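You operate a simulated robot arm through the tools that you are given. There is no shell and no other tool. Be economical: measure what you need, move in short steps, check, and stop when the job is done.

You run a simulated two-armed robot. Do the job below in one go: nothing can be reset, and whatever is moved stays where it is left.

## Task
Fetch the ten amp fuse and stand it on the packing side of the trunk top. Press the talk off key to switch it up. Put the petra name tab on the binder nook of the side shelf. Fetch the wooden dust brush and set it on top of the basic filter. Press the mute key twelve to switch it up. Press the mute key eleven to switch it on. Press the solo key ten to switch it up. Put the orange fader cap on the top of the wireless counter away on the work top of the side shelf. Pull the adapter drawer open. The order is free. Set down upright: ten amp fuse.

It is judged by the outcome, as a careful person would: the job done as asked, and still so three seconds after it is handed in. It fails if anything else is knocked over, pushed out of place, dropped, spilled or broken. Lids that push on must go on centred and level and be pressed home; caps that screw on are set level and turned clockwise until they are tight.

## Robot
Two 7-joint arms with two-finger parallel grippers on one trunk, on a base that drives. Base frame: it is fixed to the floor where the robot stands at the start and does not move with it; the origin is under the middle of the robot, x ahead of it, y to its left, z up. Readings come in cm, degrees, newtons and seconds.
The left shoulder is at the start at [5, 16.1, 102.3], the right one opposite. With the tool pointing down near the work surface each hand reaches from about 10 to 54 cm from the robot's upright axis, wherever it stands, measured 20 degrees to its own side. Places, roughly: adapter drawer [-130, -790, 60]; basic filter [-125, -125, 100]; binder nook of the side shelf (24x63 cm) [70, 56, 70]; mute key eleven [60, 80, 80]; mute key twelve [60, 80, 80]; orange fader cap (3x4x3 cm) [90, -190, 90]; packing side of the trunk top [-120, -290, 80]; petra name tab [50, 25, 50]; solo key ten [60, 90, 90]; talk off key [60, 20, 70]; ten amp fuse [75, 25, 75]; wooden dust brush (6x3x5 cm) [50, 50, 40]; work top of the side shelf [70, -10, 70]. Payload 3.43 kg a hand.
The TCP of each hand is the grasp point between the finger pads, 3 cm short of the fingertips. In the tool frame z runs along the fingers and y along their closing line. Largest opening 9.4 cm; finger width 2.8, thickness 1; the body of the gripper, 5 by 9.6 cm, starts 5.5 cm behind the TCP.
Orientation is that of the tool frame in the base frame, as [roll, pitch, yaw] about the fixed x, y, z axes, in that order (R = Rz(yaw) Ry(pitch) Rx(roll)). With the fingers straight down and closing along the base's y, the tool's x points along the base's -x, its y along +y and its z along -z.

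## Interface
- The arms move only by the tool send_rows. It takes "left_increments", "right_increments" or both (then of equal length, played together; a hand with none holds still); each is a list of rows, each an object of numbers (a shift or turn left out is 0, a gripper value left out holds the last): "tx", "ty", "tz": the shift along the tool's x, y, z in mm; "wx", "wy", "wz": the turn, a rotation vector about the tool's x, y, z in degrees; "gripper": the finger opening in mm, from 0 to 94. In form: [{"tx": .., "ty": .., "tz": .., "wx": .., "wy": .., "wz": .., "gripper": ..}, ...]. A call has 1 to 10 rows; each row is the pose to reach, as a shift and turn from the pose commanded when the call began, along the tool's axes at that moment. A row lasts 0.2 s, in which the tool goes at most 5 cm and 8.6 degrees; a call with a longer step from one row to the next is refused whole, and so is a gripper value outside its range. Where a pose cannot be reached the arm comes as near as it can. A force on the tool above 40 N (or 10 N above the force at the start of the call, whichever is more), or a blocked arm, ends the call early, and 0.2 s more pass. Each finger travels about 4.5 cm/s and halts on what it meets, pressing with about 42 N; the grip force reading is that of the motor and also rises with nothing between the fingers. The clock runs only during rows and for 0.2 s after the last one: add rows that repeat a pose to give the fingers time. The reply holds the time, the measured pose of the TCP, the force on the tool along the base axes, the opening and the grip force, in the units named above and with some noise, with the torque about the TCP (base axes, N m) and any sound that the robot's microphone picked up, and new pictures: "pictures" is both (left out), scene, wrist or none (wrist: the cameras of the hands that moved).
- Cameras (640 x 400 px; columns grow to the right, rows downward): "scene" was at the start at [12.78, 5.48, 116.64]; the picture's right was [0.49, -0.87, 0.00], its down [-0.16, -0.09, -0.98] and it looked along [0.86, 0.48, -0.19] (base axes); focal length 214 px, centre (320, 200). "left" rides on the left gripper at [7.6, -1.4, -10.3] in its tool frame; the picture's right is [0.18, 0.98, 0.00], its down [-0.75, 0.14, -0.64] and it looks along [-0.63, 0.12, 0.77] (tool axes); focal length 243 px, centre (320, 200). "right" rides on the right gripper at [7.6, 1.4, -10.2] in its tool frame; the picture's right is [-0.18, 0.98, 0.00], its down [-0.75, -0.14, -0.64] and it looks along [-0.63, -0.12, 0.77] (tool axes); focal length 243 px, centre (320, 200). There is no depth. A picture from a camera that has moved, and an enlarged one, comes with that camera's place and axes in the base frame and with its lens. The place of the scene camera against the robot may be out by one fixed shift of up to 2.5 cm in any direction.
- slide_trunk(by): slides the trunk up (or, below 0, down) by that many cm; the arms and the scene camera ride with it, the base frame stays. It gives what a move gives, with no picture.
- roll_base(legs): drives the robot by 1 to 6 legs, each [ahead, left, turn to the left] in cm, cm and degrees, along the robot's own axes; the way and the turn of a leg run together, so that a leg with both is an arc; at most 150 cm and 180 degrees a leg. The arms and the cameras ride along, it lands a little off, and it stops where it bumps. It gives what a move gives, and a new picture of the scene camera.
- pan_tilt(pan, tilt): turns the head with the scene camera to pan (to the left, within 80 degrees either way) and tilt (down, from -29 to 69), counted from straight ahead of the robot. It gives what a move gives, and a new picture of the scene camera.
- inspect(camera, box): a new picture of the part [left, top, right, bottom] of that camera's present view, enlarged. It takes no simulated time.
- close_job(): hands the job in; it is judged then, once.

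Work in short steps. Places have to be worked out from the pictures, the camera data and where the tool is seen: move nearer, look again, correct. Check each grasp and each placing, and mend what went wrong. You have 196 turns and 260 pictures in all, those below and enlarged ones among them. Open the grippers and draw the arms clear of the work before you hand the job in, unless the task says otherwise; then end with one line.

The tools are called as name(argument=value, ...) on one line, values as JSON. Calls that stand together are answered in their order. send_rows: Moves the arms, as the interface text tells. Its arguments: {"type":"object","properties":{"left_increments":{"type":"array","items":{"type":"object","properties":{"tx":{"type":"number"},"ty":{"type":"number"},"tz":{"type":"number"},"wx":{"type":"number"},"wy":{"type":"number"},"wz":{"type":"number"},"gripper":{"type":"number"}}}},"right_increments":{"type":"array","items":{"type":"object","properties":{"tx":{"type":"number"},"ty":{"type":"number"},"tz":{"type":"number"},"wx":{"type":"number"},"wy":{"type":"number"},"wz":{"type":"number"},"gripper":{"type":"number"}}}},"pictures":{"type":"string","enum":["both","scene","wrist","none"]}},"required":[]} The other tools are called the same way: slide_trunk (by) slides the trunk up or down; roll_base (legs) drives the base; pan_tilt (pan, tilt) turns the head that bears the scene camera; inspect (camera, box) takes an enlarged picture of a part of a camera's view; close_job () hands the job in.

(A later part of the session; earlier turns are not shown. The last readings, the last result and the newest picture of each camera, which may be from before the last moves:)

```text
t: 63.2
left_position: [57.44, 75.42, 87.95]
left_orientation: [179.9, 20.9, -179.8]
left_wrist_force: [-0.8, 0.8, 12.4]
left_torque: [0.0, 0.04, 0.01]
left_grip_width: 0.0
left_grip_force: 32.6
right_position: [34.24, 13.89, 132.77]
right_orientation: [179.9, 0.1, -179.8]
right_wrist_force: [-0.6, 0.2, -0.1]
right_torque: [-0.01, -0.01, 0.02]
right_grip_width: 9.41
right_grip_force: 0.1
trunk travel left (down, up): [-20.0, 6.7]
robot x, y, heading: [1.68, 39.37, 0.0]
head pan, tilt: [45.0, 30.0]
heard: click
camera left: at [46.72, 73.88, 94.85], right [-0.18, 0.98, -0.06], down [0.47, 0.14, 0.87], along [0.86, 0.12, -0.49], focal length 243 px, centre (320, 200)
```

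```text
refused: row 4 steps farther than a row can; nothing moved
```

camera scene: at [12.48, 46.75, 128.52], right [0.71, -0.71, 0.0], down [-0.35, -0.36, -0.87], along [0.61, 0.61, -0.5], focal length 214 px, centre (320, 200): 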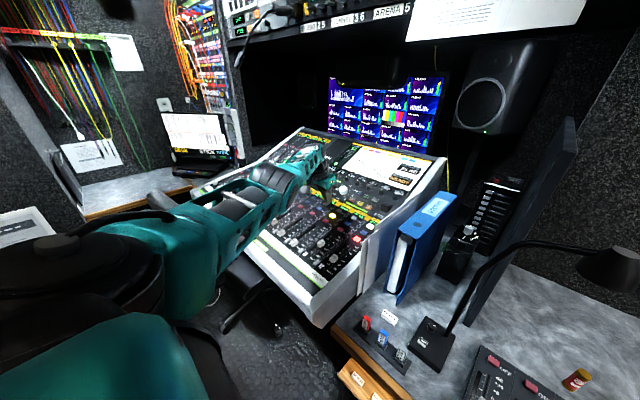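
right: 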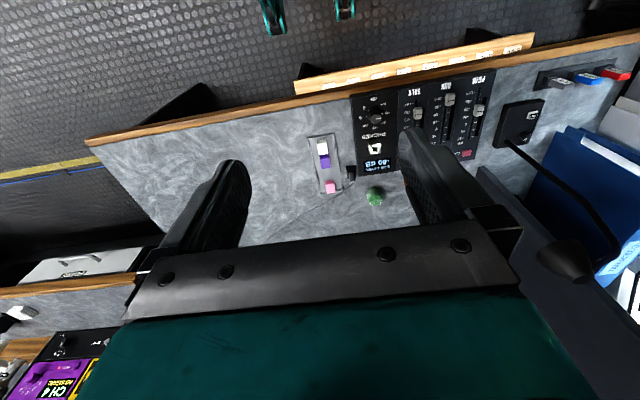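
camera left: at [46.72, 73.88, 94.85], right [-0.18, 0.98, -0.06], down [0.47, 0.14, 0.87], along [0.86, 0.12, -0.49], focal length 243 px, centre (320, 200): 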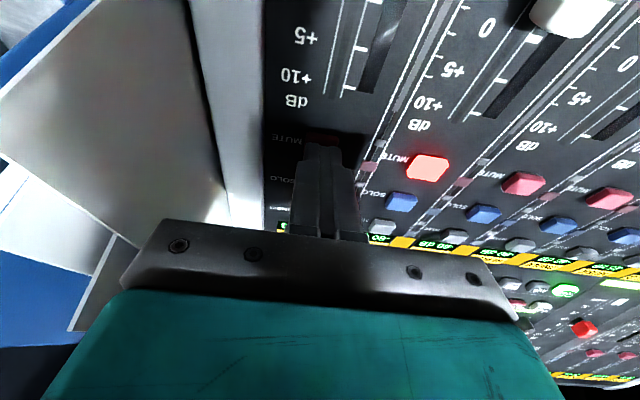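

Row step too long; I refine it.

send_rows(left_increments=[{"tx": -10, "tz": -28}, {"tx": -24, "tz": -66}, {"tx": -30, "tz": -110}, {"tx": 8, "tz": -125}, {"tx": 48, "tz": -140}, {"tx": 88, "tz": -150}, {"tx": 130, "tz": -150}], right_increments=[{"tz": 40, "gripper": 0}, {"tz": 80}, {"tz": 120, "tx": -20, "ty": 10}, {"tz": 157, "tx": -50, "ty": 20}, {"tz": 194, "tx": -80, "ty": 30}, {"tz": 231, "tx": -105, "ty": 40}, {"tz": 270, "tx": -125, "ty": 50}], pictures="wrist")

```text
t: 64.8
left_position: [40.0, 75.36, 97.27]
left_orientation: [-179.9, 20.6, -180.0]
left_wrist_force: [0.4, 0.1, -0.8]
left_torque: [0.01, 0.01, 0.04]
left_grip_width: 0.01
left_grip_force: 33.2
right_position: [46.98, 19.03, 106.01]
right_orientation: [-179.9, 0.1, -179.7]
right_wrist_force: [-0.4, 0.1, -1.0]
right_torque: [0.0, -0.02, 0.03]
right_grip_width: 0.0
right_grip_force: 32.8
trunk travel left (down, up): [-20.0, 6.7]
robot x, y, heading: [1.35, 39.45, 0.3]
head pan, tilt: [45.0, 30.0]
camera right: at [39.33, 20.51, 116.27], right [0.18, 0.98, 0.0], down [0.75, -0.14, 0.64], along [0.63, -0.12, -0.77], focal length 243 px, centre (320, 200)
camera left: at [29.31, 73.88, 104.32], right [-0.18, 0.98, -0.06], down [0.48, 0.14, 0.87], along [0.86, 0.12, -0.5], focal length 243 px, centre (320, 200)
```

right: 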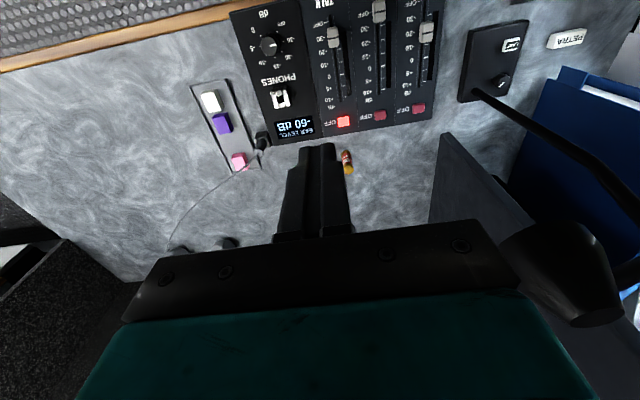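
left: 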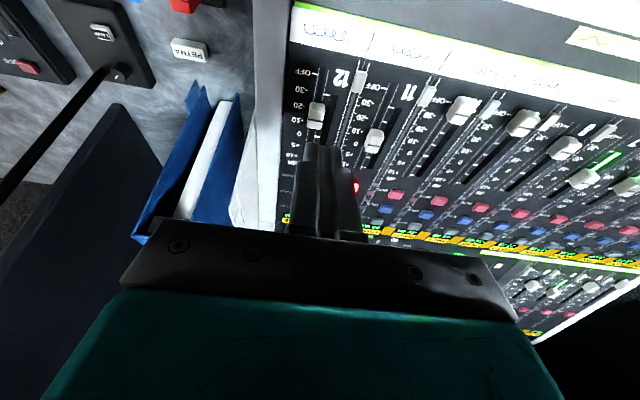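

Talk off ≈ [56.7, 21.3, 74], fuse standing ≈ [65.6, 20.9], about 6 cm tall. I lower the right hand above the key.

send_rows(right_increments=[{"tx": -25, "ty": 8, "tz": 30}, {"tx": -50, "ty": 15, "tz": 65}, {"tx": -75, "ty": 23, "tz": 105}, {"tx": -97, "ty": 23, "tz": 145}, {"tx": -97, "ty": 23, "tz": 190}, {"tx": -97, "ty": 23, "tz": 235}], pictures="wrist")

```text
t: 66.2
left_position: [40.28, 75.51, 97.16]
left_orientation: [179.9, 20.6, -179.8]
left_wrist_force: [0.3, -0.2, -0.5]
left_torque: [0.02, -0.03, 0.01]
left_grip_width: 0.01
left_grip_force: 33.0
right_position: [56.53, 21.43, 82.53]
right_orientation: [-179.9, 0.0, -179.7]
right_wrist_force: [0.4, -0.3, 0.3]
right_torque: [0.0, 0.02, -0.01]
right_grip_width: 0.0
right_grip_force: 33.0
trunk travel left (down, up): [-20.0, 6.7]
robot x, y, heading: [1.38, 39.25, -0.0]
head pan, tilt: [45.0, 30.0]
camera right: at [48.83, 22.81, 92.74], right [0.18, 0.98, 0.0], down [0.75, -0.14, 0.64], along [0.63, -0.12, -0.77], focal length 243 px, centre (320, 200)
```

right: 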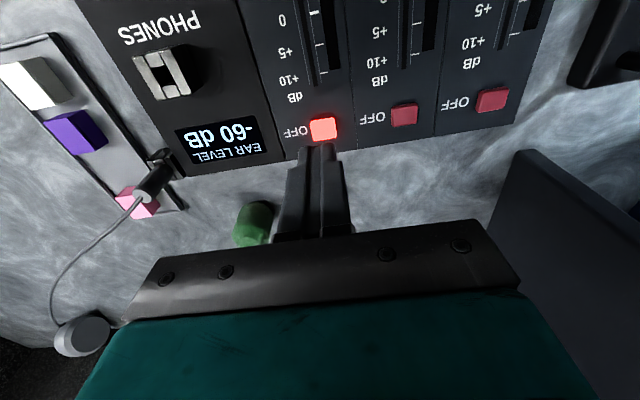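

On target. Descend to just above and then press slowly.

send_rows(right_increments=[{"tx": -4, "tz": 25}, {"tx": -4, "tz": 45}, {"tx": -4, "tz": 50}, {"tx": -4, "tz": 53}, {"tx": -4, "tz": 56}, {"tx": -4, "tz": 59}, {"tx": -4, "tz": 62}], pictures="wrist")

```text
t: 67.8
left_position: [40.05, 75.61, 97.36]
left_orientation: [179.9, 20.6, -179.8]
left_wrist_force: [-0.8, -0.6, 0.1]
left_torque: [-0.04, 0.01, 0.01]
left_grip_width: 0.03
left_grip_force: 33.1
right_position: [56.98, 21.35, 76.23]
right_orientation: [180.0, 0.0, -179.9]
right_wrist_force: [-2.0, -0.5, 6.4]
right_torque: [-0.02, 0.05, 0.03]
right_grip_width: 0.0
right_grip_force: 33.7
trunk travel left (down, up): [-20.0, 6.7]
robot x, y, heading: [1.51, 39.28, 0.4]
head pan, tilt: [45.0, 30.0]
heard: click
camera right: at [49.32, 22.74, 86.48], right [0.18, 0.98, 0.0], down [0.75, -0.14, 0.64], along [0.63, -0.12, -0.77], focal length 243 px, centre (320, 200)
```

right: 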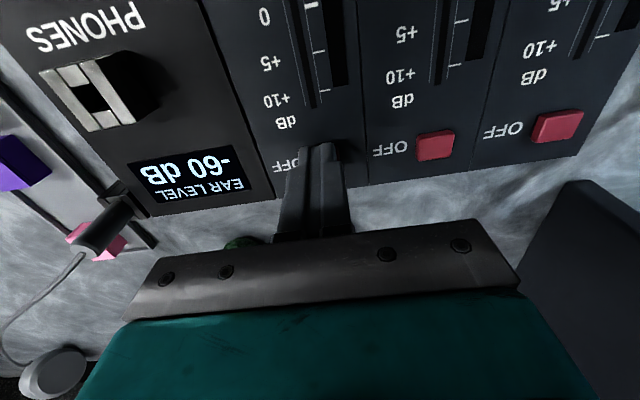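

Click; the key is pressed. I lift, open to 5 cm and look toward the fuse.

send_rows(right_increments=[{"tz": -40}, {"tz": -80, "gripper": 50}, {"tz": -110, "tx": -20}, {"tz": -120, "tx": -55, "ty": -3}, {"tz": -120, "tx": -85, "ty": -3}], pictures="wrist")

```text
t: 69.0
left_position: [40.16, 75.45, 97.28]
left_orientation: [-180.0, 20.6, -179.7]
left_wrist_force: [0.0, 0.4, 0.7]
left_torque: [0.03, 0.01, -0.03]
left_grip_width: 0.0
left_grip_force: 33.1
right_position: [64.84, 21.33, 87.5]
right_orientation: [179.9, 0.0, -179.6]
right_wrist_force: [0.0, 0.3, -0.3]
right_torque: [0.01, 0.01, 0.0]
right_grip_width: 5.03
right_grip_force: 0.1
right hand out of reach, approached as far as the arm can: row 5
trunk travel left (down, up): [-20.0, 6.7]
robot x, y, heading: [1.44, 39.09, 0.0]
head pan, tilt: [45.0, 30.0]
camera right: at [57.16, 22.77, 97.8], right [0.18, 0.98, 0.0], down [0.75, -0.14, 0.64], along [0.63, -0.11, -0.77], focal length 243 px, centre (320, 200)
```

right: 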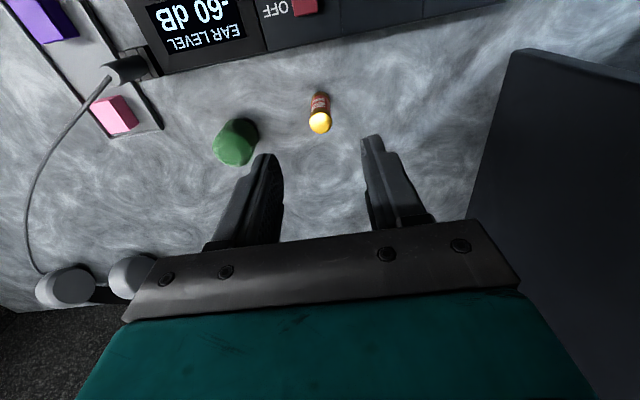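

Talk key is dark. Fuse at [65.2, 21.4], top z≈77. Reach is at its limit, so I raise the hands and lower the trunk 10 cm.

send_rows(right_increments=[{"tz": -15, "gripper": 42}, {"tz": -30}, {"tz": -40}], left_increments=[{"tx": -10, "tz": -30}, {"tx": -22, "tz": -62}, {"tx": -35, "tz": -94}], pictures="none")

slide_trunk(by=-10)

send_rows(right_increments=[{"tx": -4, "ty": 1}, {"tx": -4, "ty": 1}], pictures="wrist")

```text
t: 69.8
left_position: [40.09, 75.72, 107.17]
left_orientation: [180.0, 20.4, -179.6]
left_wrist_force: [-0.5, -0.1, 0.2]
left_torque: [0.05, -0.02, 0.03]
left_grip_width: 0.01
left_grip_force: 33.0
right_position: [64.85, 21.21, 91.71]
right_orientation: [-179.9, 0.0, -179.8]
right_wrist_force: [1.4, 0.4, 0.2]
right_torque: [0.01, -0.02, 0.03]
right_grip_width: 4.22
right_grip_force: 0.1
trunk travel left (down, up): [-20.0, 6.7]
robot x, y, heading: [1.48, 39.41, 0.3]
head pan, tilt: [45.0, 30.0]
```

```text
t: 71.2
left_position: [39.99, 75.71, 97.38]
left_orientation: [179.9, 20.6, -179.8]
left_wrist_force: [0.0, 0.4, 0.0]
left_torque: [0.04, -0.02, -0.02]
left_grip_width: 0.0
left_grip_force: 33.5
right_position: [64.79, 21.34, 81.74]
right_orientation: [-180.0, 0.0, -179.9]
right_wrist_force: [-0.3, 1.3, 0.0]
right_torque: [0.03, -0.04, 0.01]
right_grip_width: 4.21
right_grip_force: 0.0
trunk travel left (down, up): [-10.0, 16.7]
robot x, y, heading: [1.44, 39.35, 0.2]
head pan, tilt: [45.0, 30.0]
```

```text
t: 71.8
left_position: [40.08, 75.7, 97.18]
left_orientation: [-180.0, 20.6, -179.7]
left_wrist_force: [0.5, 0.3, -0.2]
left_torque: [0.02, 0.02, -0.01]
left_grip_width: 0.0
left_grip_force: 32.6
right_position: [65.22, 21.35, 81.66]
right_orientation: [-180.0, 0.0, -179.8]
right_wrist_force: [-0.6, 0.4, 0.3]
right_torque: [-0.03, 0.0, 0.0]
right_grip_width: 4.17
right_grip_force: 0.0
trunk travel left (down, up): [-10.0, 16.7]
robot x, y, heading: [1.6, 39.13, 0.3]
head pan, tilt: [45.0, 30.0]
camera right: at [57.52, 22.84, 91.96], right [0.18, 0.98, 0.0], down [0.75, -0.14, 0.64], along [0.63, -0.12, -0.77], focal length 243 px, centre (320, 200)
```

right: 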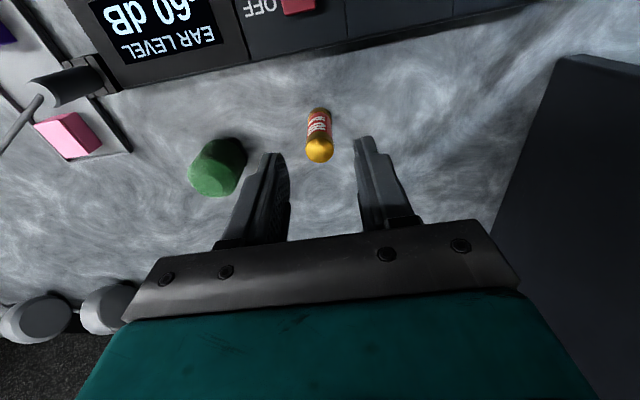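

Centred. I descend 6.5 cm so the pads straddle the fuse.

send_rows(right_increments=[{"tz": 25}, {"tz": 45}, {"tz": 60}, {"tz": 65}], pictures="wrist")

```text
t: 72.8
left_position: [40.14, 75.66, 97.32]
left_orientation: [179.9, 20.6, -179.8]
left_wrist_force: [-0.3, 0.6, 0.5]
left_torque: [0.01, 0.02, -0.02]
left_grip_width: 0.0
left_grip_force: 33.1
right_position: [65.04, 21.35, 76.45]
right_orientation: [180.0, 0.0, -179.9]
right_wrist_force: [1.2, -0.4, 0.1]
right_torque: [0.03, -0.01, -0.04]
right_grip_width: 4.2
right_grip_force: 0.0
right hand out of reach, approached as far as the arm can: row 3, 4
trunk travel left (down, up): [-10.0, 16.7]
robot x, y, heading: [1.8, 39.36, 0.0]
head pan, tilt: [45.0, 30.0]
camera right: at [57.37, 22.8, 86.73], right [0.18, 0.98, 0.0], down [0.75, -0.14, 0.64], along [0.63, -0.12, -0.77], focal length 243 px, centre (320, 200)
```

right: 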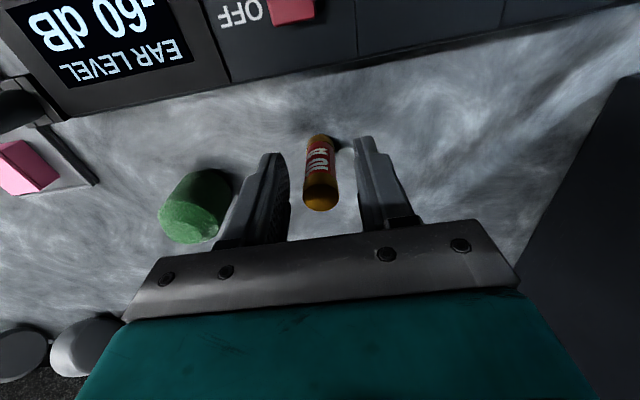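

Stopped at z 76.4, which already overlaps the top 4 cm of the fuse. Close the fingers.

send_rows(right_increments=[{"gripper": 10}, {"gripper": 10}, {"gripper": 10}, {"gripper": 10}], pictures="wrist")

```text
t: 73.8
left_position: [40.04, 75.57, 97.24]
left_orientation: [-179.9, 20.6, -179.8]
left_wrist_force: [-0.3, -0.3, -0.2]
left_torque: [0.0, -0.02, 0.02]
left_grip_width: 0.02
left_grip_force: 32.9
right_position: [65.08, 21.29, 76.71]
right_orientation: [-179.9, 0.2, -179.9]
right_wrist_force: [2.4, -1.8, 9.2]
right_torque: [-0.04, -0.25, -0.02]
right_grip_width: 1.92
right_grip_force: 41.8
trunk travel left (down, up): [-10.0, 16.7]
robot x, y, heading: [1.06, 39.57, 0.1]
head pan, tilt: [45.0, 30.0]
camera right: at [57.38, 22.79, 86.92], right [0.18, 0.98, 0.0], down [0.75, -0.14, 0.65], along [0.63, -0.12, -0.76], focal length 243 px, centre (320, 200)
```

right: 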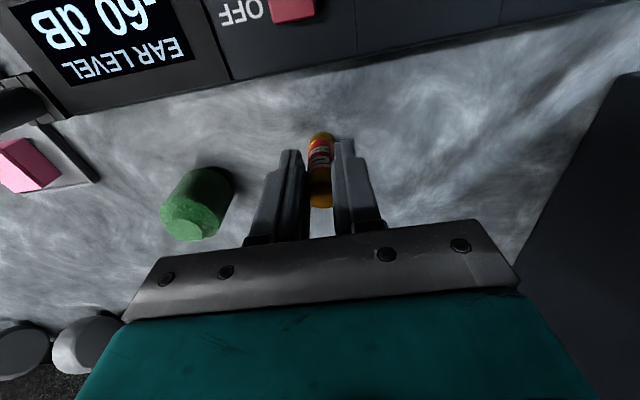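

Fuse gripped (1.9 cm). Lift it and draw the right hand back clear of the desk.

send_rows(right_increments=[{"tz": -30}, {"tz": -70}, {"tz": -110}, {"tz": -150}, {"tz": -180, "tx": 30}, {"tz": -210, "tx": 65}, {"tz": -230, "tx": 105}, {"tz": -240, "tx": 150}, {"tz": -240, "tx": 195}, {"tz": -240, "tx": 240, "ty": -10}], pictures="wrist")

inspect(camera="right", box=[220, 80, 420, 240])

```text
t: 76.0
left_position: [40.13, 75.64, 97.13]
left_orientation: [-180.0, 20.7, -179.7]
left_wrist_force: [0.0, -0.5, -0.1]
left_torque: [0.02, 0.02, 0.0]
left_grip_width: 0.0
left_grip_force: 32.6
right_position: [40.84, 20.39, 100.42]
right_orientation: [179.9, 0.1, -179.8]
right_wrist_force: [-0.3, 0.4, -1.4]
right_torque: [0.0, 0.0, 0.01]
right_grip_width: 1.93
right_grip_force: 41.9
trunk travel left (down, up): [-10.0, 16.7]
robot x, y, heading: [1.7, 39.15, -0.1]
head pan, tilt: [45.0, 30.0]
camera right: at [33.2, 21.86, 110.66], right [0.18, 0.98, 0.0], down [0.75, -0.14, 0.64], along [0.63, -0.12, -0.77], focal length 243 px, centre (320, 200)
```

right: 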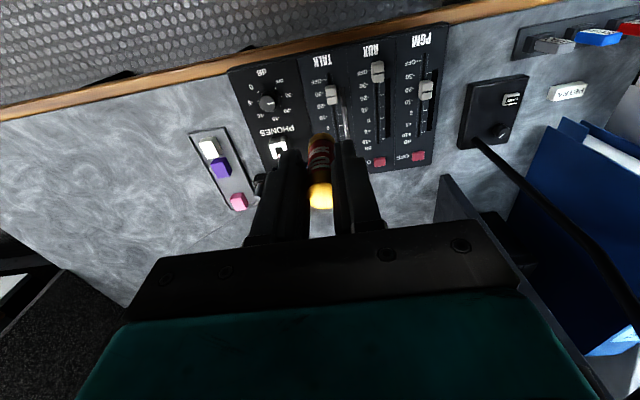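

```text
2.50 times, centred on (320, 160) of right
camera zoom: at [33.2, 21.86, 110.66], right [0.18, 0.98, 0.0], down [0.75, -0.14, 0.64], along [0.63, -0.12, -0.77], focal length 606 px, centre (320, 300)
```

zoom: 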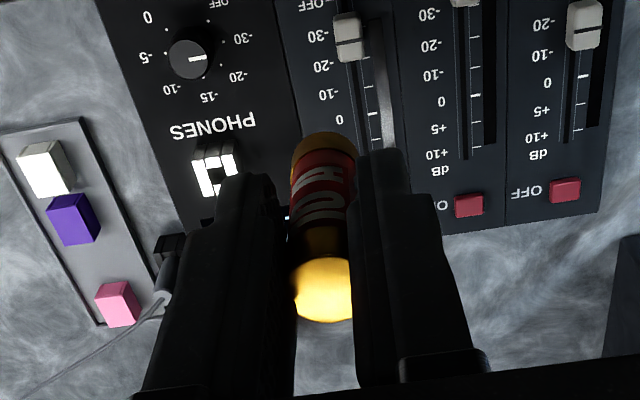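

Fuse secure and upright. Now for the brush: I back the base away, then lower the left hand.

roll_base(legs=[[-50, 0, 0], [0, -14, 0]])

send_rows(left_increments=[{"tx": 14, "tz": 37, "gripper": 80}, {"tx": 28, "tz": 74}, {"tx": 42, "tz": 112}, {"tx": 56, "tz": 150}, {"tx": 70, "tz": 187}, {"tx": 84, "tz": 225}, {"tx": 98, "tz": 262}, {"tx": 112, "tz": 300}, {"tx": 126, "tz": 337}, {"tx": 140, "tz": 375}], pictures="scene")

```text
t: 79.8
left_position: [-10.24, 61.27, 97.34]
left_orientation: [180.0, 20.6, 179.6]
left_wrist_force: [-0.2, 0.0, -0.4]
left_torque: [0.0, 0.0, 0.01]
left_grip_width: 0.01
left_grip_force: 33.4
right_position: [-10.02, 6.05, 100.31]
right_orientation: [179.9, 0.0, 179.6]
right_wrist_force: [0.4, -0.4, -0.5]
right_torque: [-0.02, -0.01, -0.01]
right_grip_width: 1.93
right_grip_force: 42.3
trunk travel left (down, up): [-10.0, 16.7]
robot x, y, heading: [-49.4, 25.45, -0.2]
head pan, tilt: [45.0, 30.0]
camera scene: at [-38.27, 32.58, 118.53], right [0.7, -0.71, 0.0], down [-0.36, -0.35, -0.87], along [0.62, 0.61, -0.5], focal length 214 px, centre (320, 200)
```

scene: 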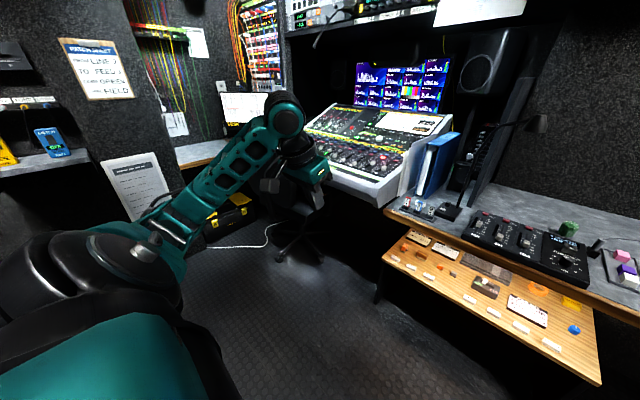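

```text
t: 82.0
left_position: [-10.14, 61.26, 57.32]
left_orientation: [180.0, 20.6, 179.7]
left_wrist_force: [0.4, -0.5, -0.2]
left_torque: [0.0, 0.01, -0.03]
left_grip_width: 8.0
left_grip_force: 0.1
right_position: [-10.0, 6.03, 100.32]
right_orientation: [180.0, 0.0, 179.7]
right_wrist_force: [-0.2, 0.2, -0.1]
right_torque: [0.01, 0.01, -0.01]
right_grip_width: 1.92
right_grip_force: 42.4
trunk travel left (down, up): [-10.0, 16.7]
robot x, y, heading: [-49.13, 25.45, -0.4]
head pan, tilt: [45.0, 30.0]
camera scene: at [-38.26, 32.63, 118.53], right [0.7, -0.71, 0.0], down [-0.36, -0.35, -0.87], along [0.62, 0.61, -0.5], focal length 214 px, centre (320, 200)
```

scene: 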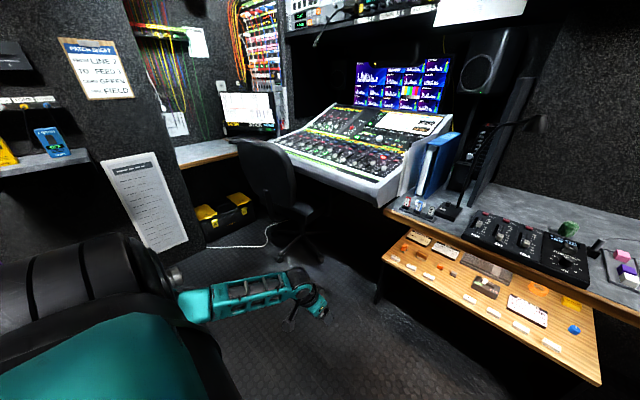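

Lowering worked. Now tilt to 45° and come in line with the brush (y≈49) at z≈50.

send_rows(left_increments=[{"wy": -6, "tx": 6, "tz": 16, "ty": -25}, {"wy": -13, "tx": 12, "tz": 33, "ty": -50}, {"wy": -20, "tx": 18, "tz": 50, "ty": -80}, {"wy": -25, "tx": 24.5, "tz": 65, "ty": -120}, {"wy": -25, "tx": 24.5, "tz": 65, "ty": -120}], pictures="none")

roll_base(legs=[[36, 0, 0.4]])

send_rows(left_increments=[{"wy": 0}], pictures="wrist")

```text
t: 83.2
left_position: [-10.49, 49.28, 50.31]
left_orientation: [-179.9, 45.6, 179.6]
left_wrist_force: [-0.3, 0.2, 0.0]
left_torque: [0.02, -0.01, -0.03]
left_grip_width: 7.99
left_grip_force: 0.1
right_position: [-10.03, 6.13, 100.33]
right_orientation: [-179.9, 0.1, 179.6]
right_wrist_force: [0.1, -0.2, 0.1]
right_torque: [0.01, 0.0, 0.03]
right_grip_width: 1.96
right_grip_force: 42.0
trunk travel left (down, up): [-10.0, 16.7]
robot x, y, heading: [-49.53, 25.78, -0.4]
head pan, tilt: [45.0, 30.0]
```

```text
t: 85.6
left_position: [25.83, 49.52, 50.29]
left_orientation: [180.0, 45.6, -179.9]
left_wrist_force: [1.0, -0.6, -0.3]
left_torque: [0.0, 0.04, 0.01]
left_grip_width: 8.0
left_grip_force: 0.0
right_position: [26.65, 6.36, 100.38]
right_orientation: [-180.0, 0.0, 180.0]
right_wrist_force: [0.4, -0.2, -0.9]
right_torque: [0.02, 0.01, 0.02]
right_grip_width: 1.95
right_grip_force: 42.0
trunk travel left (down, up): [-10.0, 16.7]
robot x, y, heading: [-12.62, 25.16, 0.0]
head pan, tilt: [45.0, 30.0]
camera scene: at [-1.83, 32.58, 118.52], right [0.71, -0.71, 0.0], down [-0.35, -0.35, -0.87], along [0.61, 0.61, -0.5], focal length 214 px, centre (320, 200)
```

scene: 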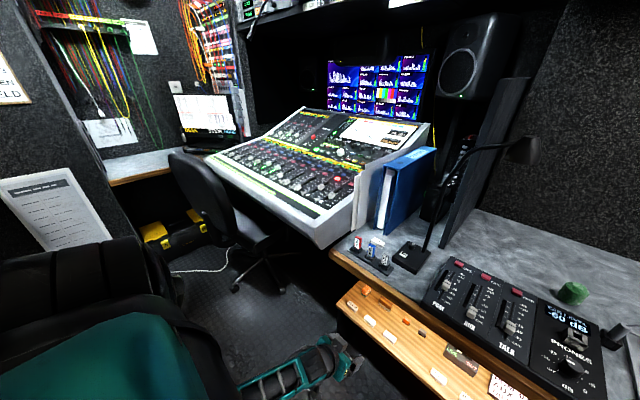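

```text
t: 86.0
left_position: [25.93, 49.49, 50.29]
left_orientation: [180.0, 45.6, -179.9]
left_wrist_force: [0.1, 0.4, 0.3]
left_torque: [0.0, 0.0, -0.06]
left_grip_width: 8.01
left_grip_force: 0.1
right_position: [26.63, 6.42, 100.43]
right_orientation: [-180.0, 0.0, 179.9]
right_wrist_force: [0.1, 0.0, 0.3]
right_torque: [0.0, -0.02, 0.02]
right_grip_width: 1.95
right_grip_force: 42.1
trunk travel left (down, up): [-10.0, 16.7]
robot x, y, heading: [-12.66, 25.5, 0.3]
head pan, tilt: [45.0, 30.0]
camera left: at [13.19, 47.91, 52.11], right [-0.13, 0.98, -0.13], down [0.07, 0.14, 0.99], along [0.99, 0.12, -0.09], focal length 243 px, centre (320, 200)
```

left: 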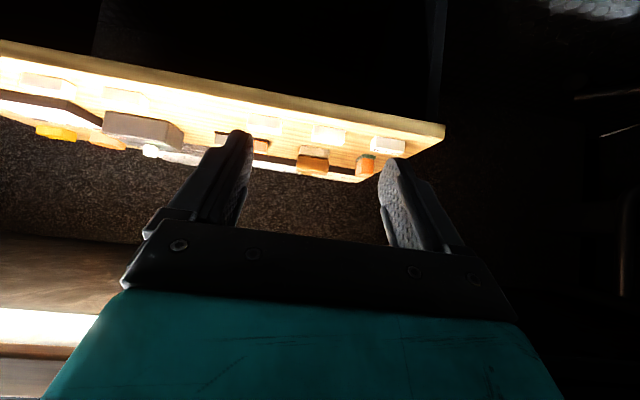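

I enlarge to see the brush and its neighbours.

inspect(camera="left", box=[230, 110, 430, 210])

```text
3.20 times, centred on (330, 160) of left
camera zoom: at [13.19, 47.91, 52.11], right [-0.13, 0.98, -0.13], down [0.07, 0.14, 0.99], along [0.99, 0.12, -0.09], focal length 776 px, centre (288, 328)
```

zoom: 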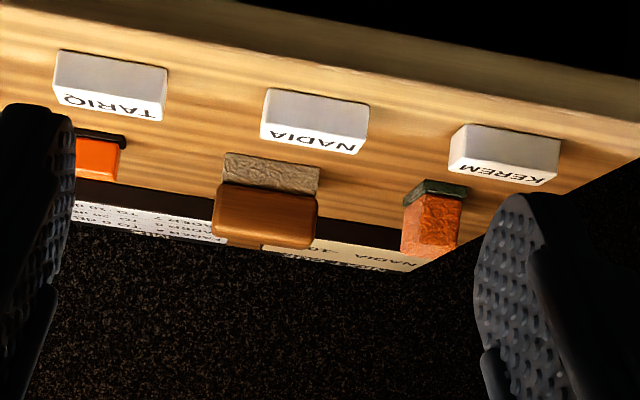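

Brush ≈ [54, 50.7, 40–44], 5.5 cm wide in y, with ~4 cm gap to the orange block. I advance under the desk to x≈44.

send_rows(left_increments=[{"tx": -22, "tz": 29, "ty": 4, "wy": -1, "gripper": 78}, {"tx": -44, "tz": 58, "ty": 8, "wy": -2}, {"tx": -66, "tz": 87, "ty": 12, "wy": -2.5}, {"tx": -88, "tz": 116, "ty": 12, "wy": -2.5}, {"tx": -110, "tz": 145, "ty": 12, "wy": -2.5}], pictures="wrist")

```text
t: 87.2
left_position: [43.43, 50.67, 47.6]
left_orientation: [179.7, 47.4, 180.0]
left_wrist_force: [-3.8, 0.1, -3.4]
left_torque: [-0.03, -0.41, -0.08]
left_grip_width: 7.78
left_grip_force: 0.1
right_position: [26.66, 6.18, 100.34]
right_orientation: [179.8, 0.0, -180.0]
right_wrist_force: [1.2, 0.5, -0.6]
right_torque: [-0.02, 0.02, -0.03]
right_grip_width: 1.94
right_grip_force: 41.7
trunk travel left (down, up): [-10.0, 16.7]
robot x, y, heading: [-12.85, 25.31, 0.1]
head pan, tilt: [45.0, 30.0]
camera left: at [30.66, 49.06, 48.96], right [-0.13, 0.98, -0.13], down [0.04, 0.14, 0.99], along [0.99, 0.12, -0.05], focal length 243 px, centre (320, 200)
```

left: 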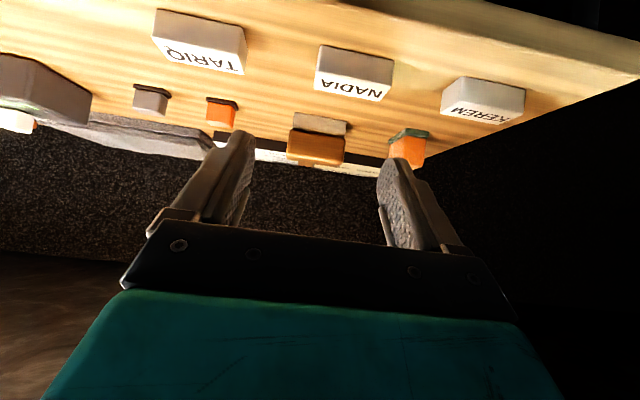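

A contact force (−4, −3 N) pushes the hand back/down: something above it. I stop and look with the head.

pan_tilt(pan=38, tilt=50)

inspect(camera="scene", box=[220, 120, 420, 300])

```text
t: 88.0
left_position: [44.03, 50.5, 48.29]
left_orientation: [-179.9, 48.5, -179.9]
left_wrist_force: [-0.4, 0.3, -0.6]
left_torque: [0.01, 0.0, 0.01]
left_grip_width: 7.81
left_grip_force: 0.0
right_position: [26.48, 6.35, 100.26]
right_orientation: [-179.9, 0.0, 180.0]
right_wrist_force: [-0.4, 0.3, 0.2]
right_torque: [-0.02, 0.01, 0.02]
right_grip_width: 1.93
right_grip_force: 42.4
trunk travel left (down, up): [-10.0, 16.7]
robot x, y, heading: [-13.0, 25.15, 0.0]
head pan, tilt: [38.0, 50.0]
camera scene: at [-2.17, 30.93, 115.58], right [0.62, -0.79, 0.0], down [-0.6, -0.47, -0.64], along [0.51, 0.4, -0.77], focal length 214 px, centre (320, 200)
```

scene: 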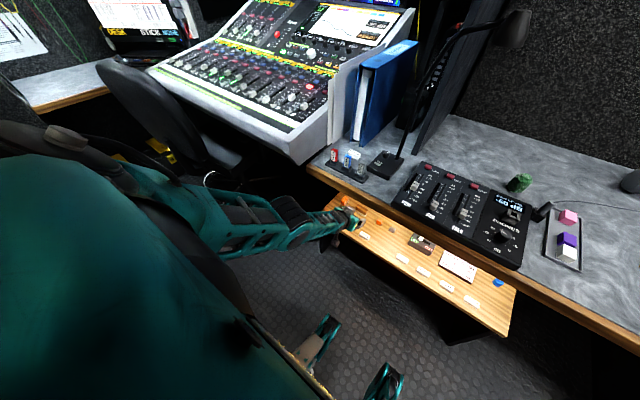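

```text
2.22 times, centred on (320, 210) of scene
camera zoom: at [-2.17, 30.93, 115.58], right [0.62, -0.79, 0.0], down [-0.6, -0.47, -0.64], along [0.51, 0.4, -0.77], focal length 477 px, centre (320, 178)
```

zoom: 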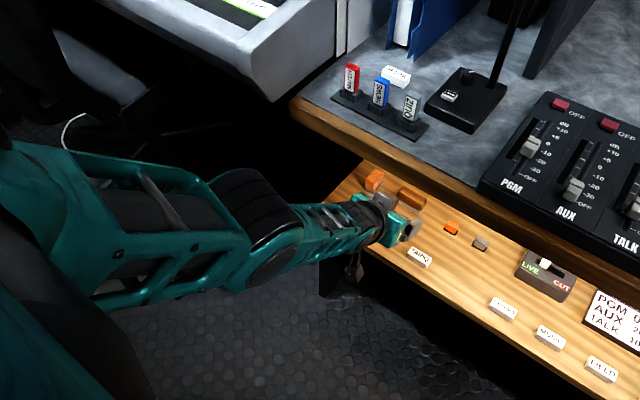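

The force vanished — it was only motion lag, and the view shows clear space. I advance to the brush.

send_rows(left_increments=[{"tx": -7, "tz": 25, "ty": 1}, {"tx": -14, "tz": 50, "ty": 2}, {"tx": -20, "tz": 75, "ty": 2}, {"tx": -24.6, "tz": 95.7, "ty": 2}, {"tx": -24.6, "tz": 95.7, "ty": 2}], pictures="wrist")

```text
t: 89.2
left_position: [45.67, 50.43, 49.53]
left_orientation: [-180.0, 48.0, -179.8]
left_wrist_force: [0.5, -0.9, 0.4]
left_torque: [0.02, -0.01, 0.01]
left_grip_width: 7.81
left_grip_force: 0.1
left hand out of reach, approached as far as the arm can: row 1, 2, 3, 4, 5
right_position: [26.59, 6.23, 100.35]
right_orientation: [179.9, 0.0, -180.0]
right_wrist_force: [-0.2, -0.2, -0.3]
right_torque: [0.01, 0.05, -0.01]
right_grip_width: 1.95
right_grip_force: 42.2
trunk travel left (down, up): [-10.0, 16.7]
robot x, y, heading: [-12.69, 25.16, 0.1]
head pan, tilt: [38.0, 50.0]
camera left: at [32.89, 48.91, 50.78], right [-0.13, 0.98, -0.14], down [0.03, 0.14, 0.99], along [0.99, 0.12, -0.04], focal length 243 px, centre (320, 200)
```

left: 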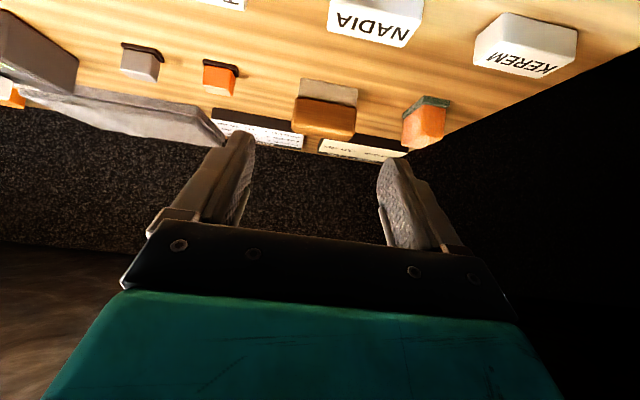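

Arm fully stretched here. I lower the hand to z≈44.3 at x≈43, and will drive the base in the rest.

send_rows(left_increments=[{"tx": 20, "tz": 5, "ty": 2}, {"tx": 40, "tz": 10, "ty": 2}, {"tx": 56, "tz": 14.8, "ty": 2}, {"tx": 56, "tz": 14.8, "ty": 2}], pictures="wrist")

```text
t: 90.2
left_position: [43.05, 51.15, 47.52]
left_orientation: [-179.9, 48.1, -179.9]
left_wrist_force: [0.5, -0.5, -0.2]
left_torque: [-0.01, 0.01, 0.0]
left_grip_width: 7.8
left_grip_force: 0.2
left hand out of reach, approached as far as the arm can: row 1, 2, 3, 4
right_position: [26.6, 6.35, 100.38]
right_orientation: [179.9, 0.1, -179.9]
right_wrist_force: [0.2, 0.4, -1.1]
right_torque: [-0.02, 0.02, -0.01]
right_grip_width: 1.91
right_grip_force: 42.0
trunk travel left (down, up): [-10.0, 16.7]
robot x, y, heading: [-12.93, 25.11, 0.2]
head pan, tilt: [38.0, 50.0]
camera left: at [30.43, 49.54, 48.85], right [-0.13, 0.98, -0.14], down [0.03, 0.14, 0.99], along [0.99, 0.12, -0.04], focal length 243 px, centre (320, 200)
```

left: 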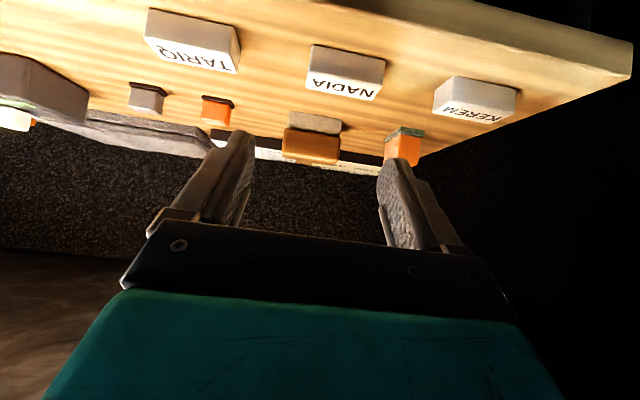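

I lower the trunk 3.3 cm to bring the hand to z≈44.2.

slide_trunk(by=-3.3)

roll_base(legs=[[5, 0, 0]])

send_rows(left_increments=[{"tx": 0}], pictures="wrist")

```text
t: 91.0
left_position: [43.23, 51.08, 44.25]
left_orientation: [180.0, 48.1, -179.9]
left_wrist_force: [-0.5, -0.9, 0.3]
left_torque: [0.0, 0.01, 0.01]
left_grip_width: 7.84
left_grip_force: 0.2
right_position: [26.52, 6.24, 97.09]
right_orientation: [180.0, 0.1, -179.9]
right_wrist_force: [-0.4, 0.0, -0.4]
right_torque: [0.01, -0.04, 0.02]
right_grip_width: 1.93
right_grip_force: 42.1
trunk travel left (down, up): [-6.7, 20.0]
robot x, y, heading: [-13.18, 25.4, 0.0]
head pan, tilt: [38.0, 50.0]
```

```text
t: 91.9
left_position: [48.16, 51.03, 44.19]
left_orientation: [-180.0, 48.1, -179.9]
left_wrist_force: [-0.4, 0.5, -0.3]
left_torque: [0.01, -0.01, 0.02]
left_grip_width: 7.82
left_grip_force: 0.1
right_position: [31.57, 6.44, 97.08]
right_orientation: [-180.0, -0.1, 180.0]
right_wrist_force: [0.0, 1.0, 0.2]
right_torque: [0.02, -0.02, -0.02]
right_grip_width: 1.93
right_grip_force: 41.9
trunk travel left (down, up): [-6.7, 20.0]
robot x, y, heading: [-7.92, 25.32, -0.1]
head pan, tilt: [38.0, 50.0]
camera scene: at [2.9, 30.92, 112.27], right [0.62, -0.79, 0.0], down [-0.6, -0.47, -0.64], along [0.51, 0.4, -0.77], focal length 214 px, centre (320, 200)
```

scene: 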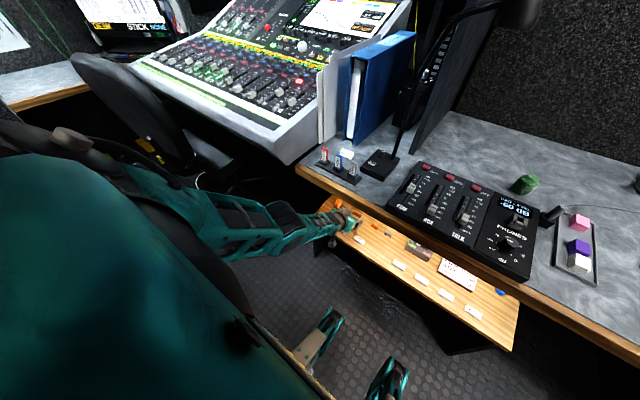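

```text
t: 92.3
left_position: [48.24, 51.12, 44.24]
left_orientation: [179.9, 48.1, -179.9]
left_wrist_force: [-0.8, -0.1, 0.1]
left_torque: [0.0, -0.01, 0.02]
left_grip_width: 7.8
left_grip_force: 0.0
right_position: [31.59, 6.29, 97.01]
right_orientation: [179.9, 0.1, 180.0]
right_wrist_force: [-0.5, 1.1, -0.1]
right_torque: [0.02, 0.02, 0.02]
right_grip_width: 1.9
right_grip_force: 41.5
trunk travel left (down, up): [-6.7, 20.0]
robot x, y, heading: [-7.63, 25.08, -0.1]
head pan, tilt: [38.0, 50.0]
camera left: at [35.49, 49.52, 45.55], right [-0.12, 0.98, -0.14], down [0.03, 0.14, 0.99], along [0.99, 0.12, -0.04], focal length 243 px, centre (320, 200)
```

left: 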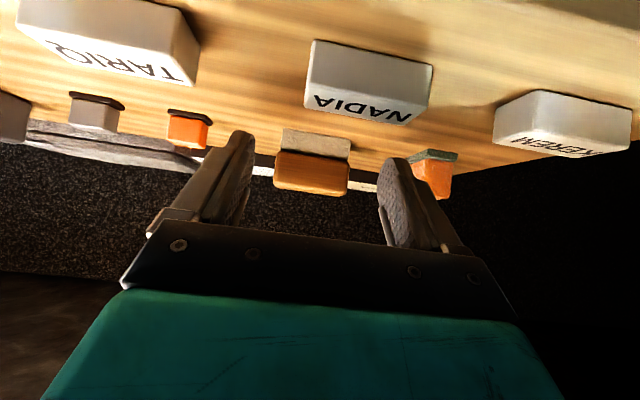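

Aligned within 5 mm (brush y≈50.5). I shift the hand 5 mm right and drive in 4.5 cm more.

send_rows(left_increments=[{"ty": -3}, {"ty": -5}], pictures="none")

roll_base(legs=[[4.6, 0, 0]])

send_rows(left_increments=[{"tx": 0}], pictures="wrist")

```text
t: 92.9
left_position: [48.25, 50.58, 44.3]
left_orientation: [-180.0, 48.1, -179.9]
left_wrist_force: [0.3, -0.2, 0.1]
left_torque: [0.01, -0.01, 0.03]
left_grip_width: 7.81
left_grip_force: 0.1
right_position: [31.7, 6.41, 97.05]
right_orientation: [179.9, 0.0, -180.0]
right_wrist_force: [-0.3, 0.0, -0.1]
right_torque: [0.0, 0.02, 0.03]
right_grip_width: 1.91
right_grip_force: 41.7
trunk travel left (down, up): [-6.7, 20.0]
robot x, y, heading: [-7.9, 25.44, -0.2]
head pan, tilt: [38.0, 50.0]
```

```text
t: 93.8
left_position: [52.8, 50.43, 44.16]
left_orientation: [-180.0, 48.0, -179.9]
left_wrist_force: [0.0, -0.6, -0.8]
left_torque: [0.0, 0.02, -0.04]
left_grip_width: 7.79
left_grip_force: 0.1
right_position: [36.15, 6.26, 97.02]
right_orientation: [-180.0, 0.0, -179.9]
right_wrist_force: [0.2, 0.1, 0.3]
right_torque: [0.0, 0.02, 0.0]
right_grip_width: 1.92
right_grip_force: 42.0
trunk travel left (down, up): [-6.7, 20.0]
robot x, y, heading: [-3.12, 25.09, -0.3]
head pan, tilt: [38.0, 50.0]
camera scene: at [7.5, 30.92, 112.27], right [0.62, -0.79, 0.0], down [-0.6, -0.47, -0.64], along [0.51, 0.4, -0.77], focal length 214 px, centre (320, 200)
```

scene: 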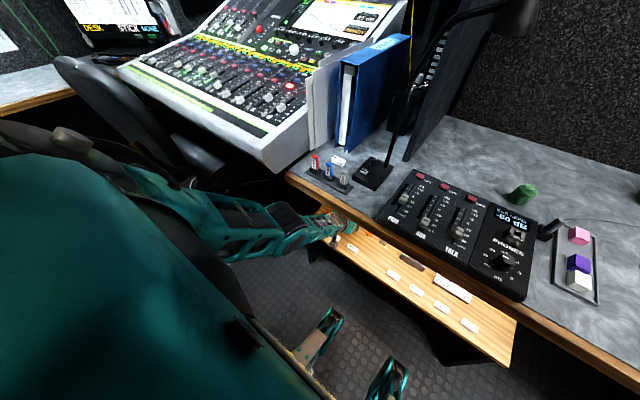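

```text
t: 94.2
left_position: [52.85, 50.55, 44.16]
left_orientation: [180.0, 48.0, -179.9]
left_wrist_force: [0.5, -0.3, -0.7]
left_torque: [0.0, 0.04, 0.03]
left_grip_width: 7.77
left_grip_force: 0.1
right_position: [36.27, 6.3, 97.05]
right_orientation: [179.9, 0.0, 180.0]
right_wrist_force: [0.0, -0.2, -0.5]
right_torque: [-0.01, -0.02, 0.01]
right_grip_width: 1.92
right_grip_force: 42.2
trunk travel left (down, up): [-6.7, 20.0]
robot x, y, heading: [-3.12, 25.03, 0.3]
head pan, tilt: [38.0, 50.0]
camera left: at [40.11, 48.96, 45.52], right [-0.12, 0.98, -0.14], down [0.03, 0.14, 0.99], along [0.99, 0.12, -0.04], focal length 243 px, centre (320, 200)
```

left: 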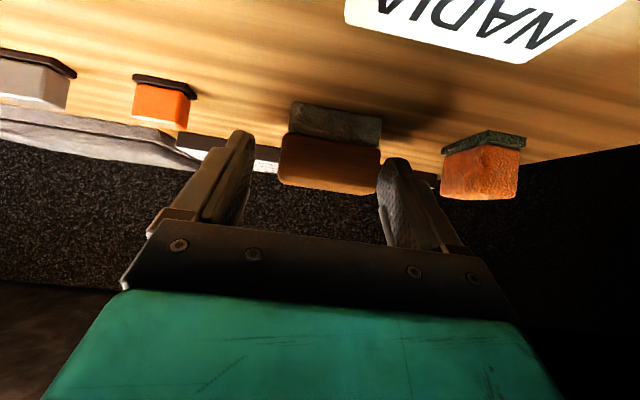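

Brush is between the pads. Close.

send_rows(left_increments=[{"gripper": 35}, {"gripper": 35}, {"gripper": 35}, {"gripper": 35}, {"gripper": 35}], pictures="wrist")

```text
t: 95.4
left_position: [52.81, 50.51, 44.06]
left_orientation: [-180.0, 48.1, -179.9]
left_wrist_force: [0.5, 0.5, 0.2]
left_torque: [0.01, 0.0, 0.0]
left_grip_width: 5.3
left_grip_force: 42.0
right_position: [36.21, 6.25, 97.01]
right_orientation: [179.9, 0.0, -179.9]
right_wrist_force: [0.0, 0.4, -0.9]
right_torque: [0.01, 0.0, -0.01]
right_grip_width: 1.94
right_grip_force: 42.1
trunk travel left (down, up): [-6.7, 20.0]
robot x, y, heading: [-3.51, 25.28, -0.1]
head pan, tilt: [38.0, 50.0]
camera left: at [40.12, 48.96, 45.52], right [-0.12, 0.98, -0.14], down [0.03, 0.14, 0.99], along [0.99, 0.12, -0.04], focal length 243 px, centre (320, 200)
```

left: 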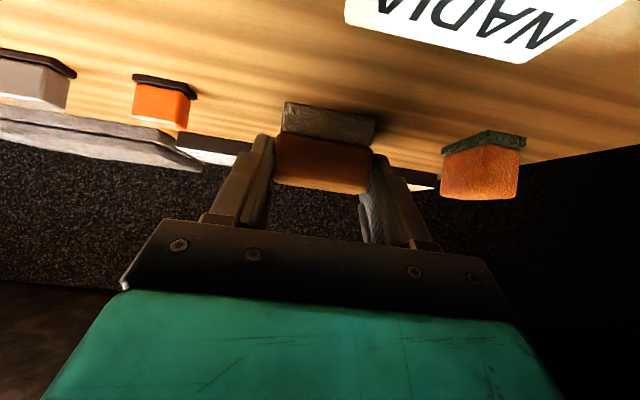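

Gripped (5.3 cm). I lift while backing out so it clears the NADIA tab and the desk.

send_rows(left_increments=[{"tx": -7.4, "tz": -6.7}, {"tx": 3.7, "tz": -37}, {"tx": 19, "tz": -70}, {"tx": 45, "tz": -107}, {"tx": 74, "tz": -142}, {"tx": 104, "tz": -175}], pictures="both")

```text
t: 96.8
left_position: [33.01, 50.74, 48.04]
left_orientation: [179.8, 48.4, 179.9]
left_wrist_force: [8.7, 2.8, 4.2]
left_torque: [-0.04, 0.66, -0.23]
left_grip_width: 5.31
left_grip_force: 42.0
right_position: [36.33, 6.34, 97.07]
right_orientation: [180.0, 0.1, 180.0]
right_wrist_force: [0.4, -0.1, -0.9]
right_torque: [0.02, 0.02, 0.0]
right_grip_width: 1.93
right_grip_force: 41.8
trunk travel left (down, up): [-6.7, 20.0]
robot x, y, heading: [-3.38, 25.24, 0.0]
head pan, tilt: [38.0, 50.0]
camera scene: at [7.49, 30.91, 112.29], right [0.62, -0.79, 0.0], down [-0.6, -0.47, -0.64], along [0.51, 0.4, -0.77], focal length 214 px, centre (320, 200)
camera left: at [20.37, 49.13, 49.3], right [-0.12, 0.98, -0.14], down [0.02, 0.14, 0.99], along [0.99, 0.12, -0.04], focal length 243 px, centre (320, 200)
```

scene: 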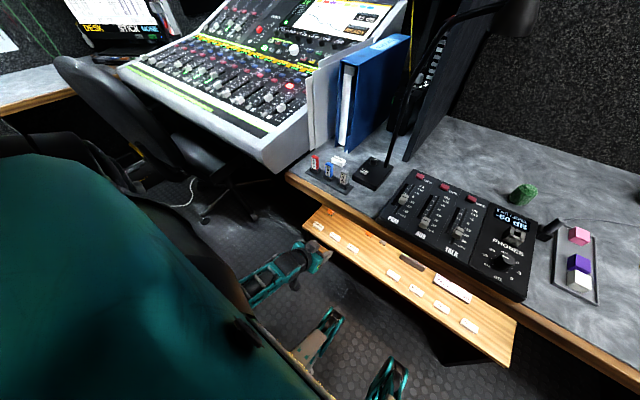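
left: 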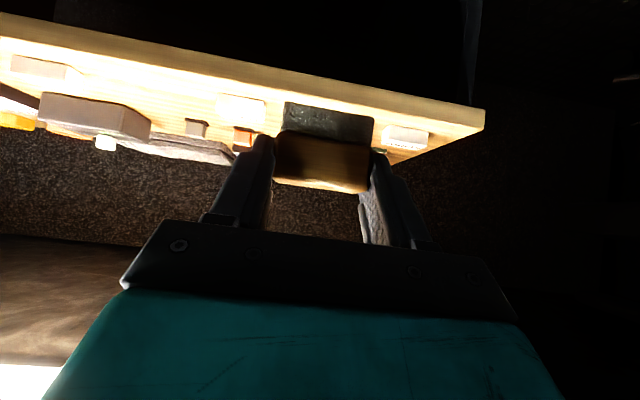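

Brush is out. I back off 40 cm, raise the left hand, then turn right to face the filter area.

roll_base(legs=[[-40, 0, 0]])

send_rows(left_increments=[{"tx": -30, "tz": -27}, {"tx": -60, "tz": -54}, {"tx": -90, "tz": -81}, {"tx": -120, "tz": -108}, {"tx": -150, "tz": -135}, {"tx": -180, "tz": -162}, {"tx": -210, "tz": -189}, {"tx": -240, "tz": -216}, {"tx": -270, "tz": -243}, {"tx": -300, "tz": -270}], pictures="none")

pan_tilt(pan=-75, tilt=25)

```text
t: 99.3
left_position: [-5.76, 50.71, 47.96]
left_orientation: [179.9, 48.4, 179.9]
left_wrist_force: [25.2, 11.9, 2.4]
left_torque: [-0.03, 0.44, -1.64]
left_grip_width: 5.3
left_grip_force: 42.0
right_position: [-2.84, 6.21, 97.0]
right_orientation: [-179.9, -0.1, 180.0]
right_wrist_force: [0.5, -0.3, 0.1]
right_torque: [0.0, -0.01, -0.03]
right_grip_width: 1.92
right_grip_force: 42.0
trunk travel left (down, up): [-6.7, 20.0]
robot x, y, heading: [-42.18, 25.22, -0.0]
head pan, tilt: [38.0, 50.0]
camera scene: at [-31.44, 30.96, 112.27], right [0.61, -0.79, 0.0], down [-0.6, -0.47, -0.64], along [0.51, 0.4, -0.77], focal length 214 px, centre (320, 200)
```

scene: 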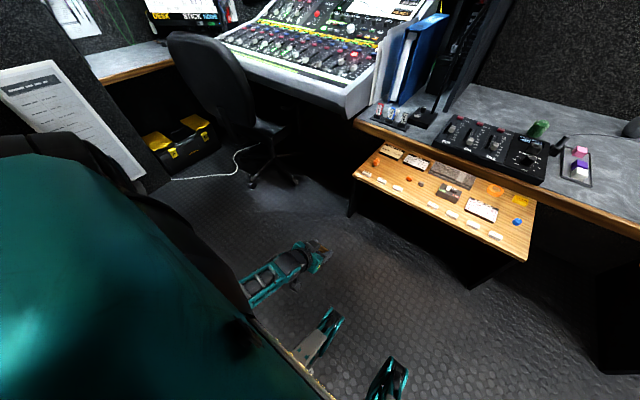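

```text
t: 101.5
left_position: [-1.22, 51.51, 87.63]
left_orientation: [179.9, 48.3, 179.9]
left_wrist_force: [0.2, -1.0, -0.4]
left_torque: [0.03, 0.01, -0.01]
left_grip_width: 5.32
left_grip_force: 42.0
left hand out of reach, approached as far as the arm can: row 8, 9, 10
right_position: [-2.7, 6.35, 97.15]
right_orientation: [-180.0, 0.1, -180.0]
right_wrist_force: [0.0, 0.0, -0.5]
right_torque: [0.01, -0.02, -0.01]
right_grip_width: 1.95
right_grip_force: 41.9
trunk travel left (down, up): [-6.7, 20.0]
robot x, y, heading: [-42.34, 25.17, 0.1]
head pan, tilt: [38.0, 50.0]
```

```text
t: 103.4
left_position: [-1.3, 51.56, 87.66]
left_orientation: [179.9, 48.3, 179.9]
left_wrist_force: [0.5, 0.6, -0.9]
left_torque: [0.02, 0.01, 0.0]
left_grip_width: 5.32
left_grip_force: 41.8
right_position: [-2.87, 6.26, 97.03]
right_orientation: [180.0, 0.0, -179.9]
right_wrist_force: [-0.4, -0.8, 0.6]
right_torque: [0.0, 0.01, 0.0]
right_grip_width: 1.89
right_grip_force: 42.0
trunk travel left (down, up): [-6.7, 20.0]
robot x, y, heading: [-42.12, 25.27, 0.1]
head pan, tilt: [-75.0, 25.0]
camera scene: at [-35.18, 17.3, 116.02], right [-0.97, -0.26, 0.0], down [-0.11, 0.41, -0.91], along [0.23, -0.88, -0.42], focal length 214 px, centre (320, 200)
```

scene: 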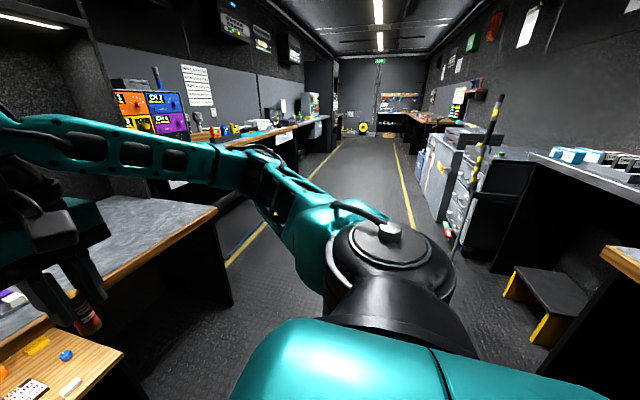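

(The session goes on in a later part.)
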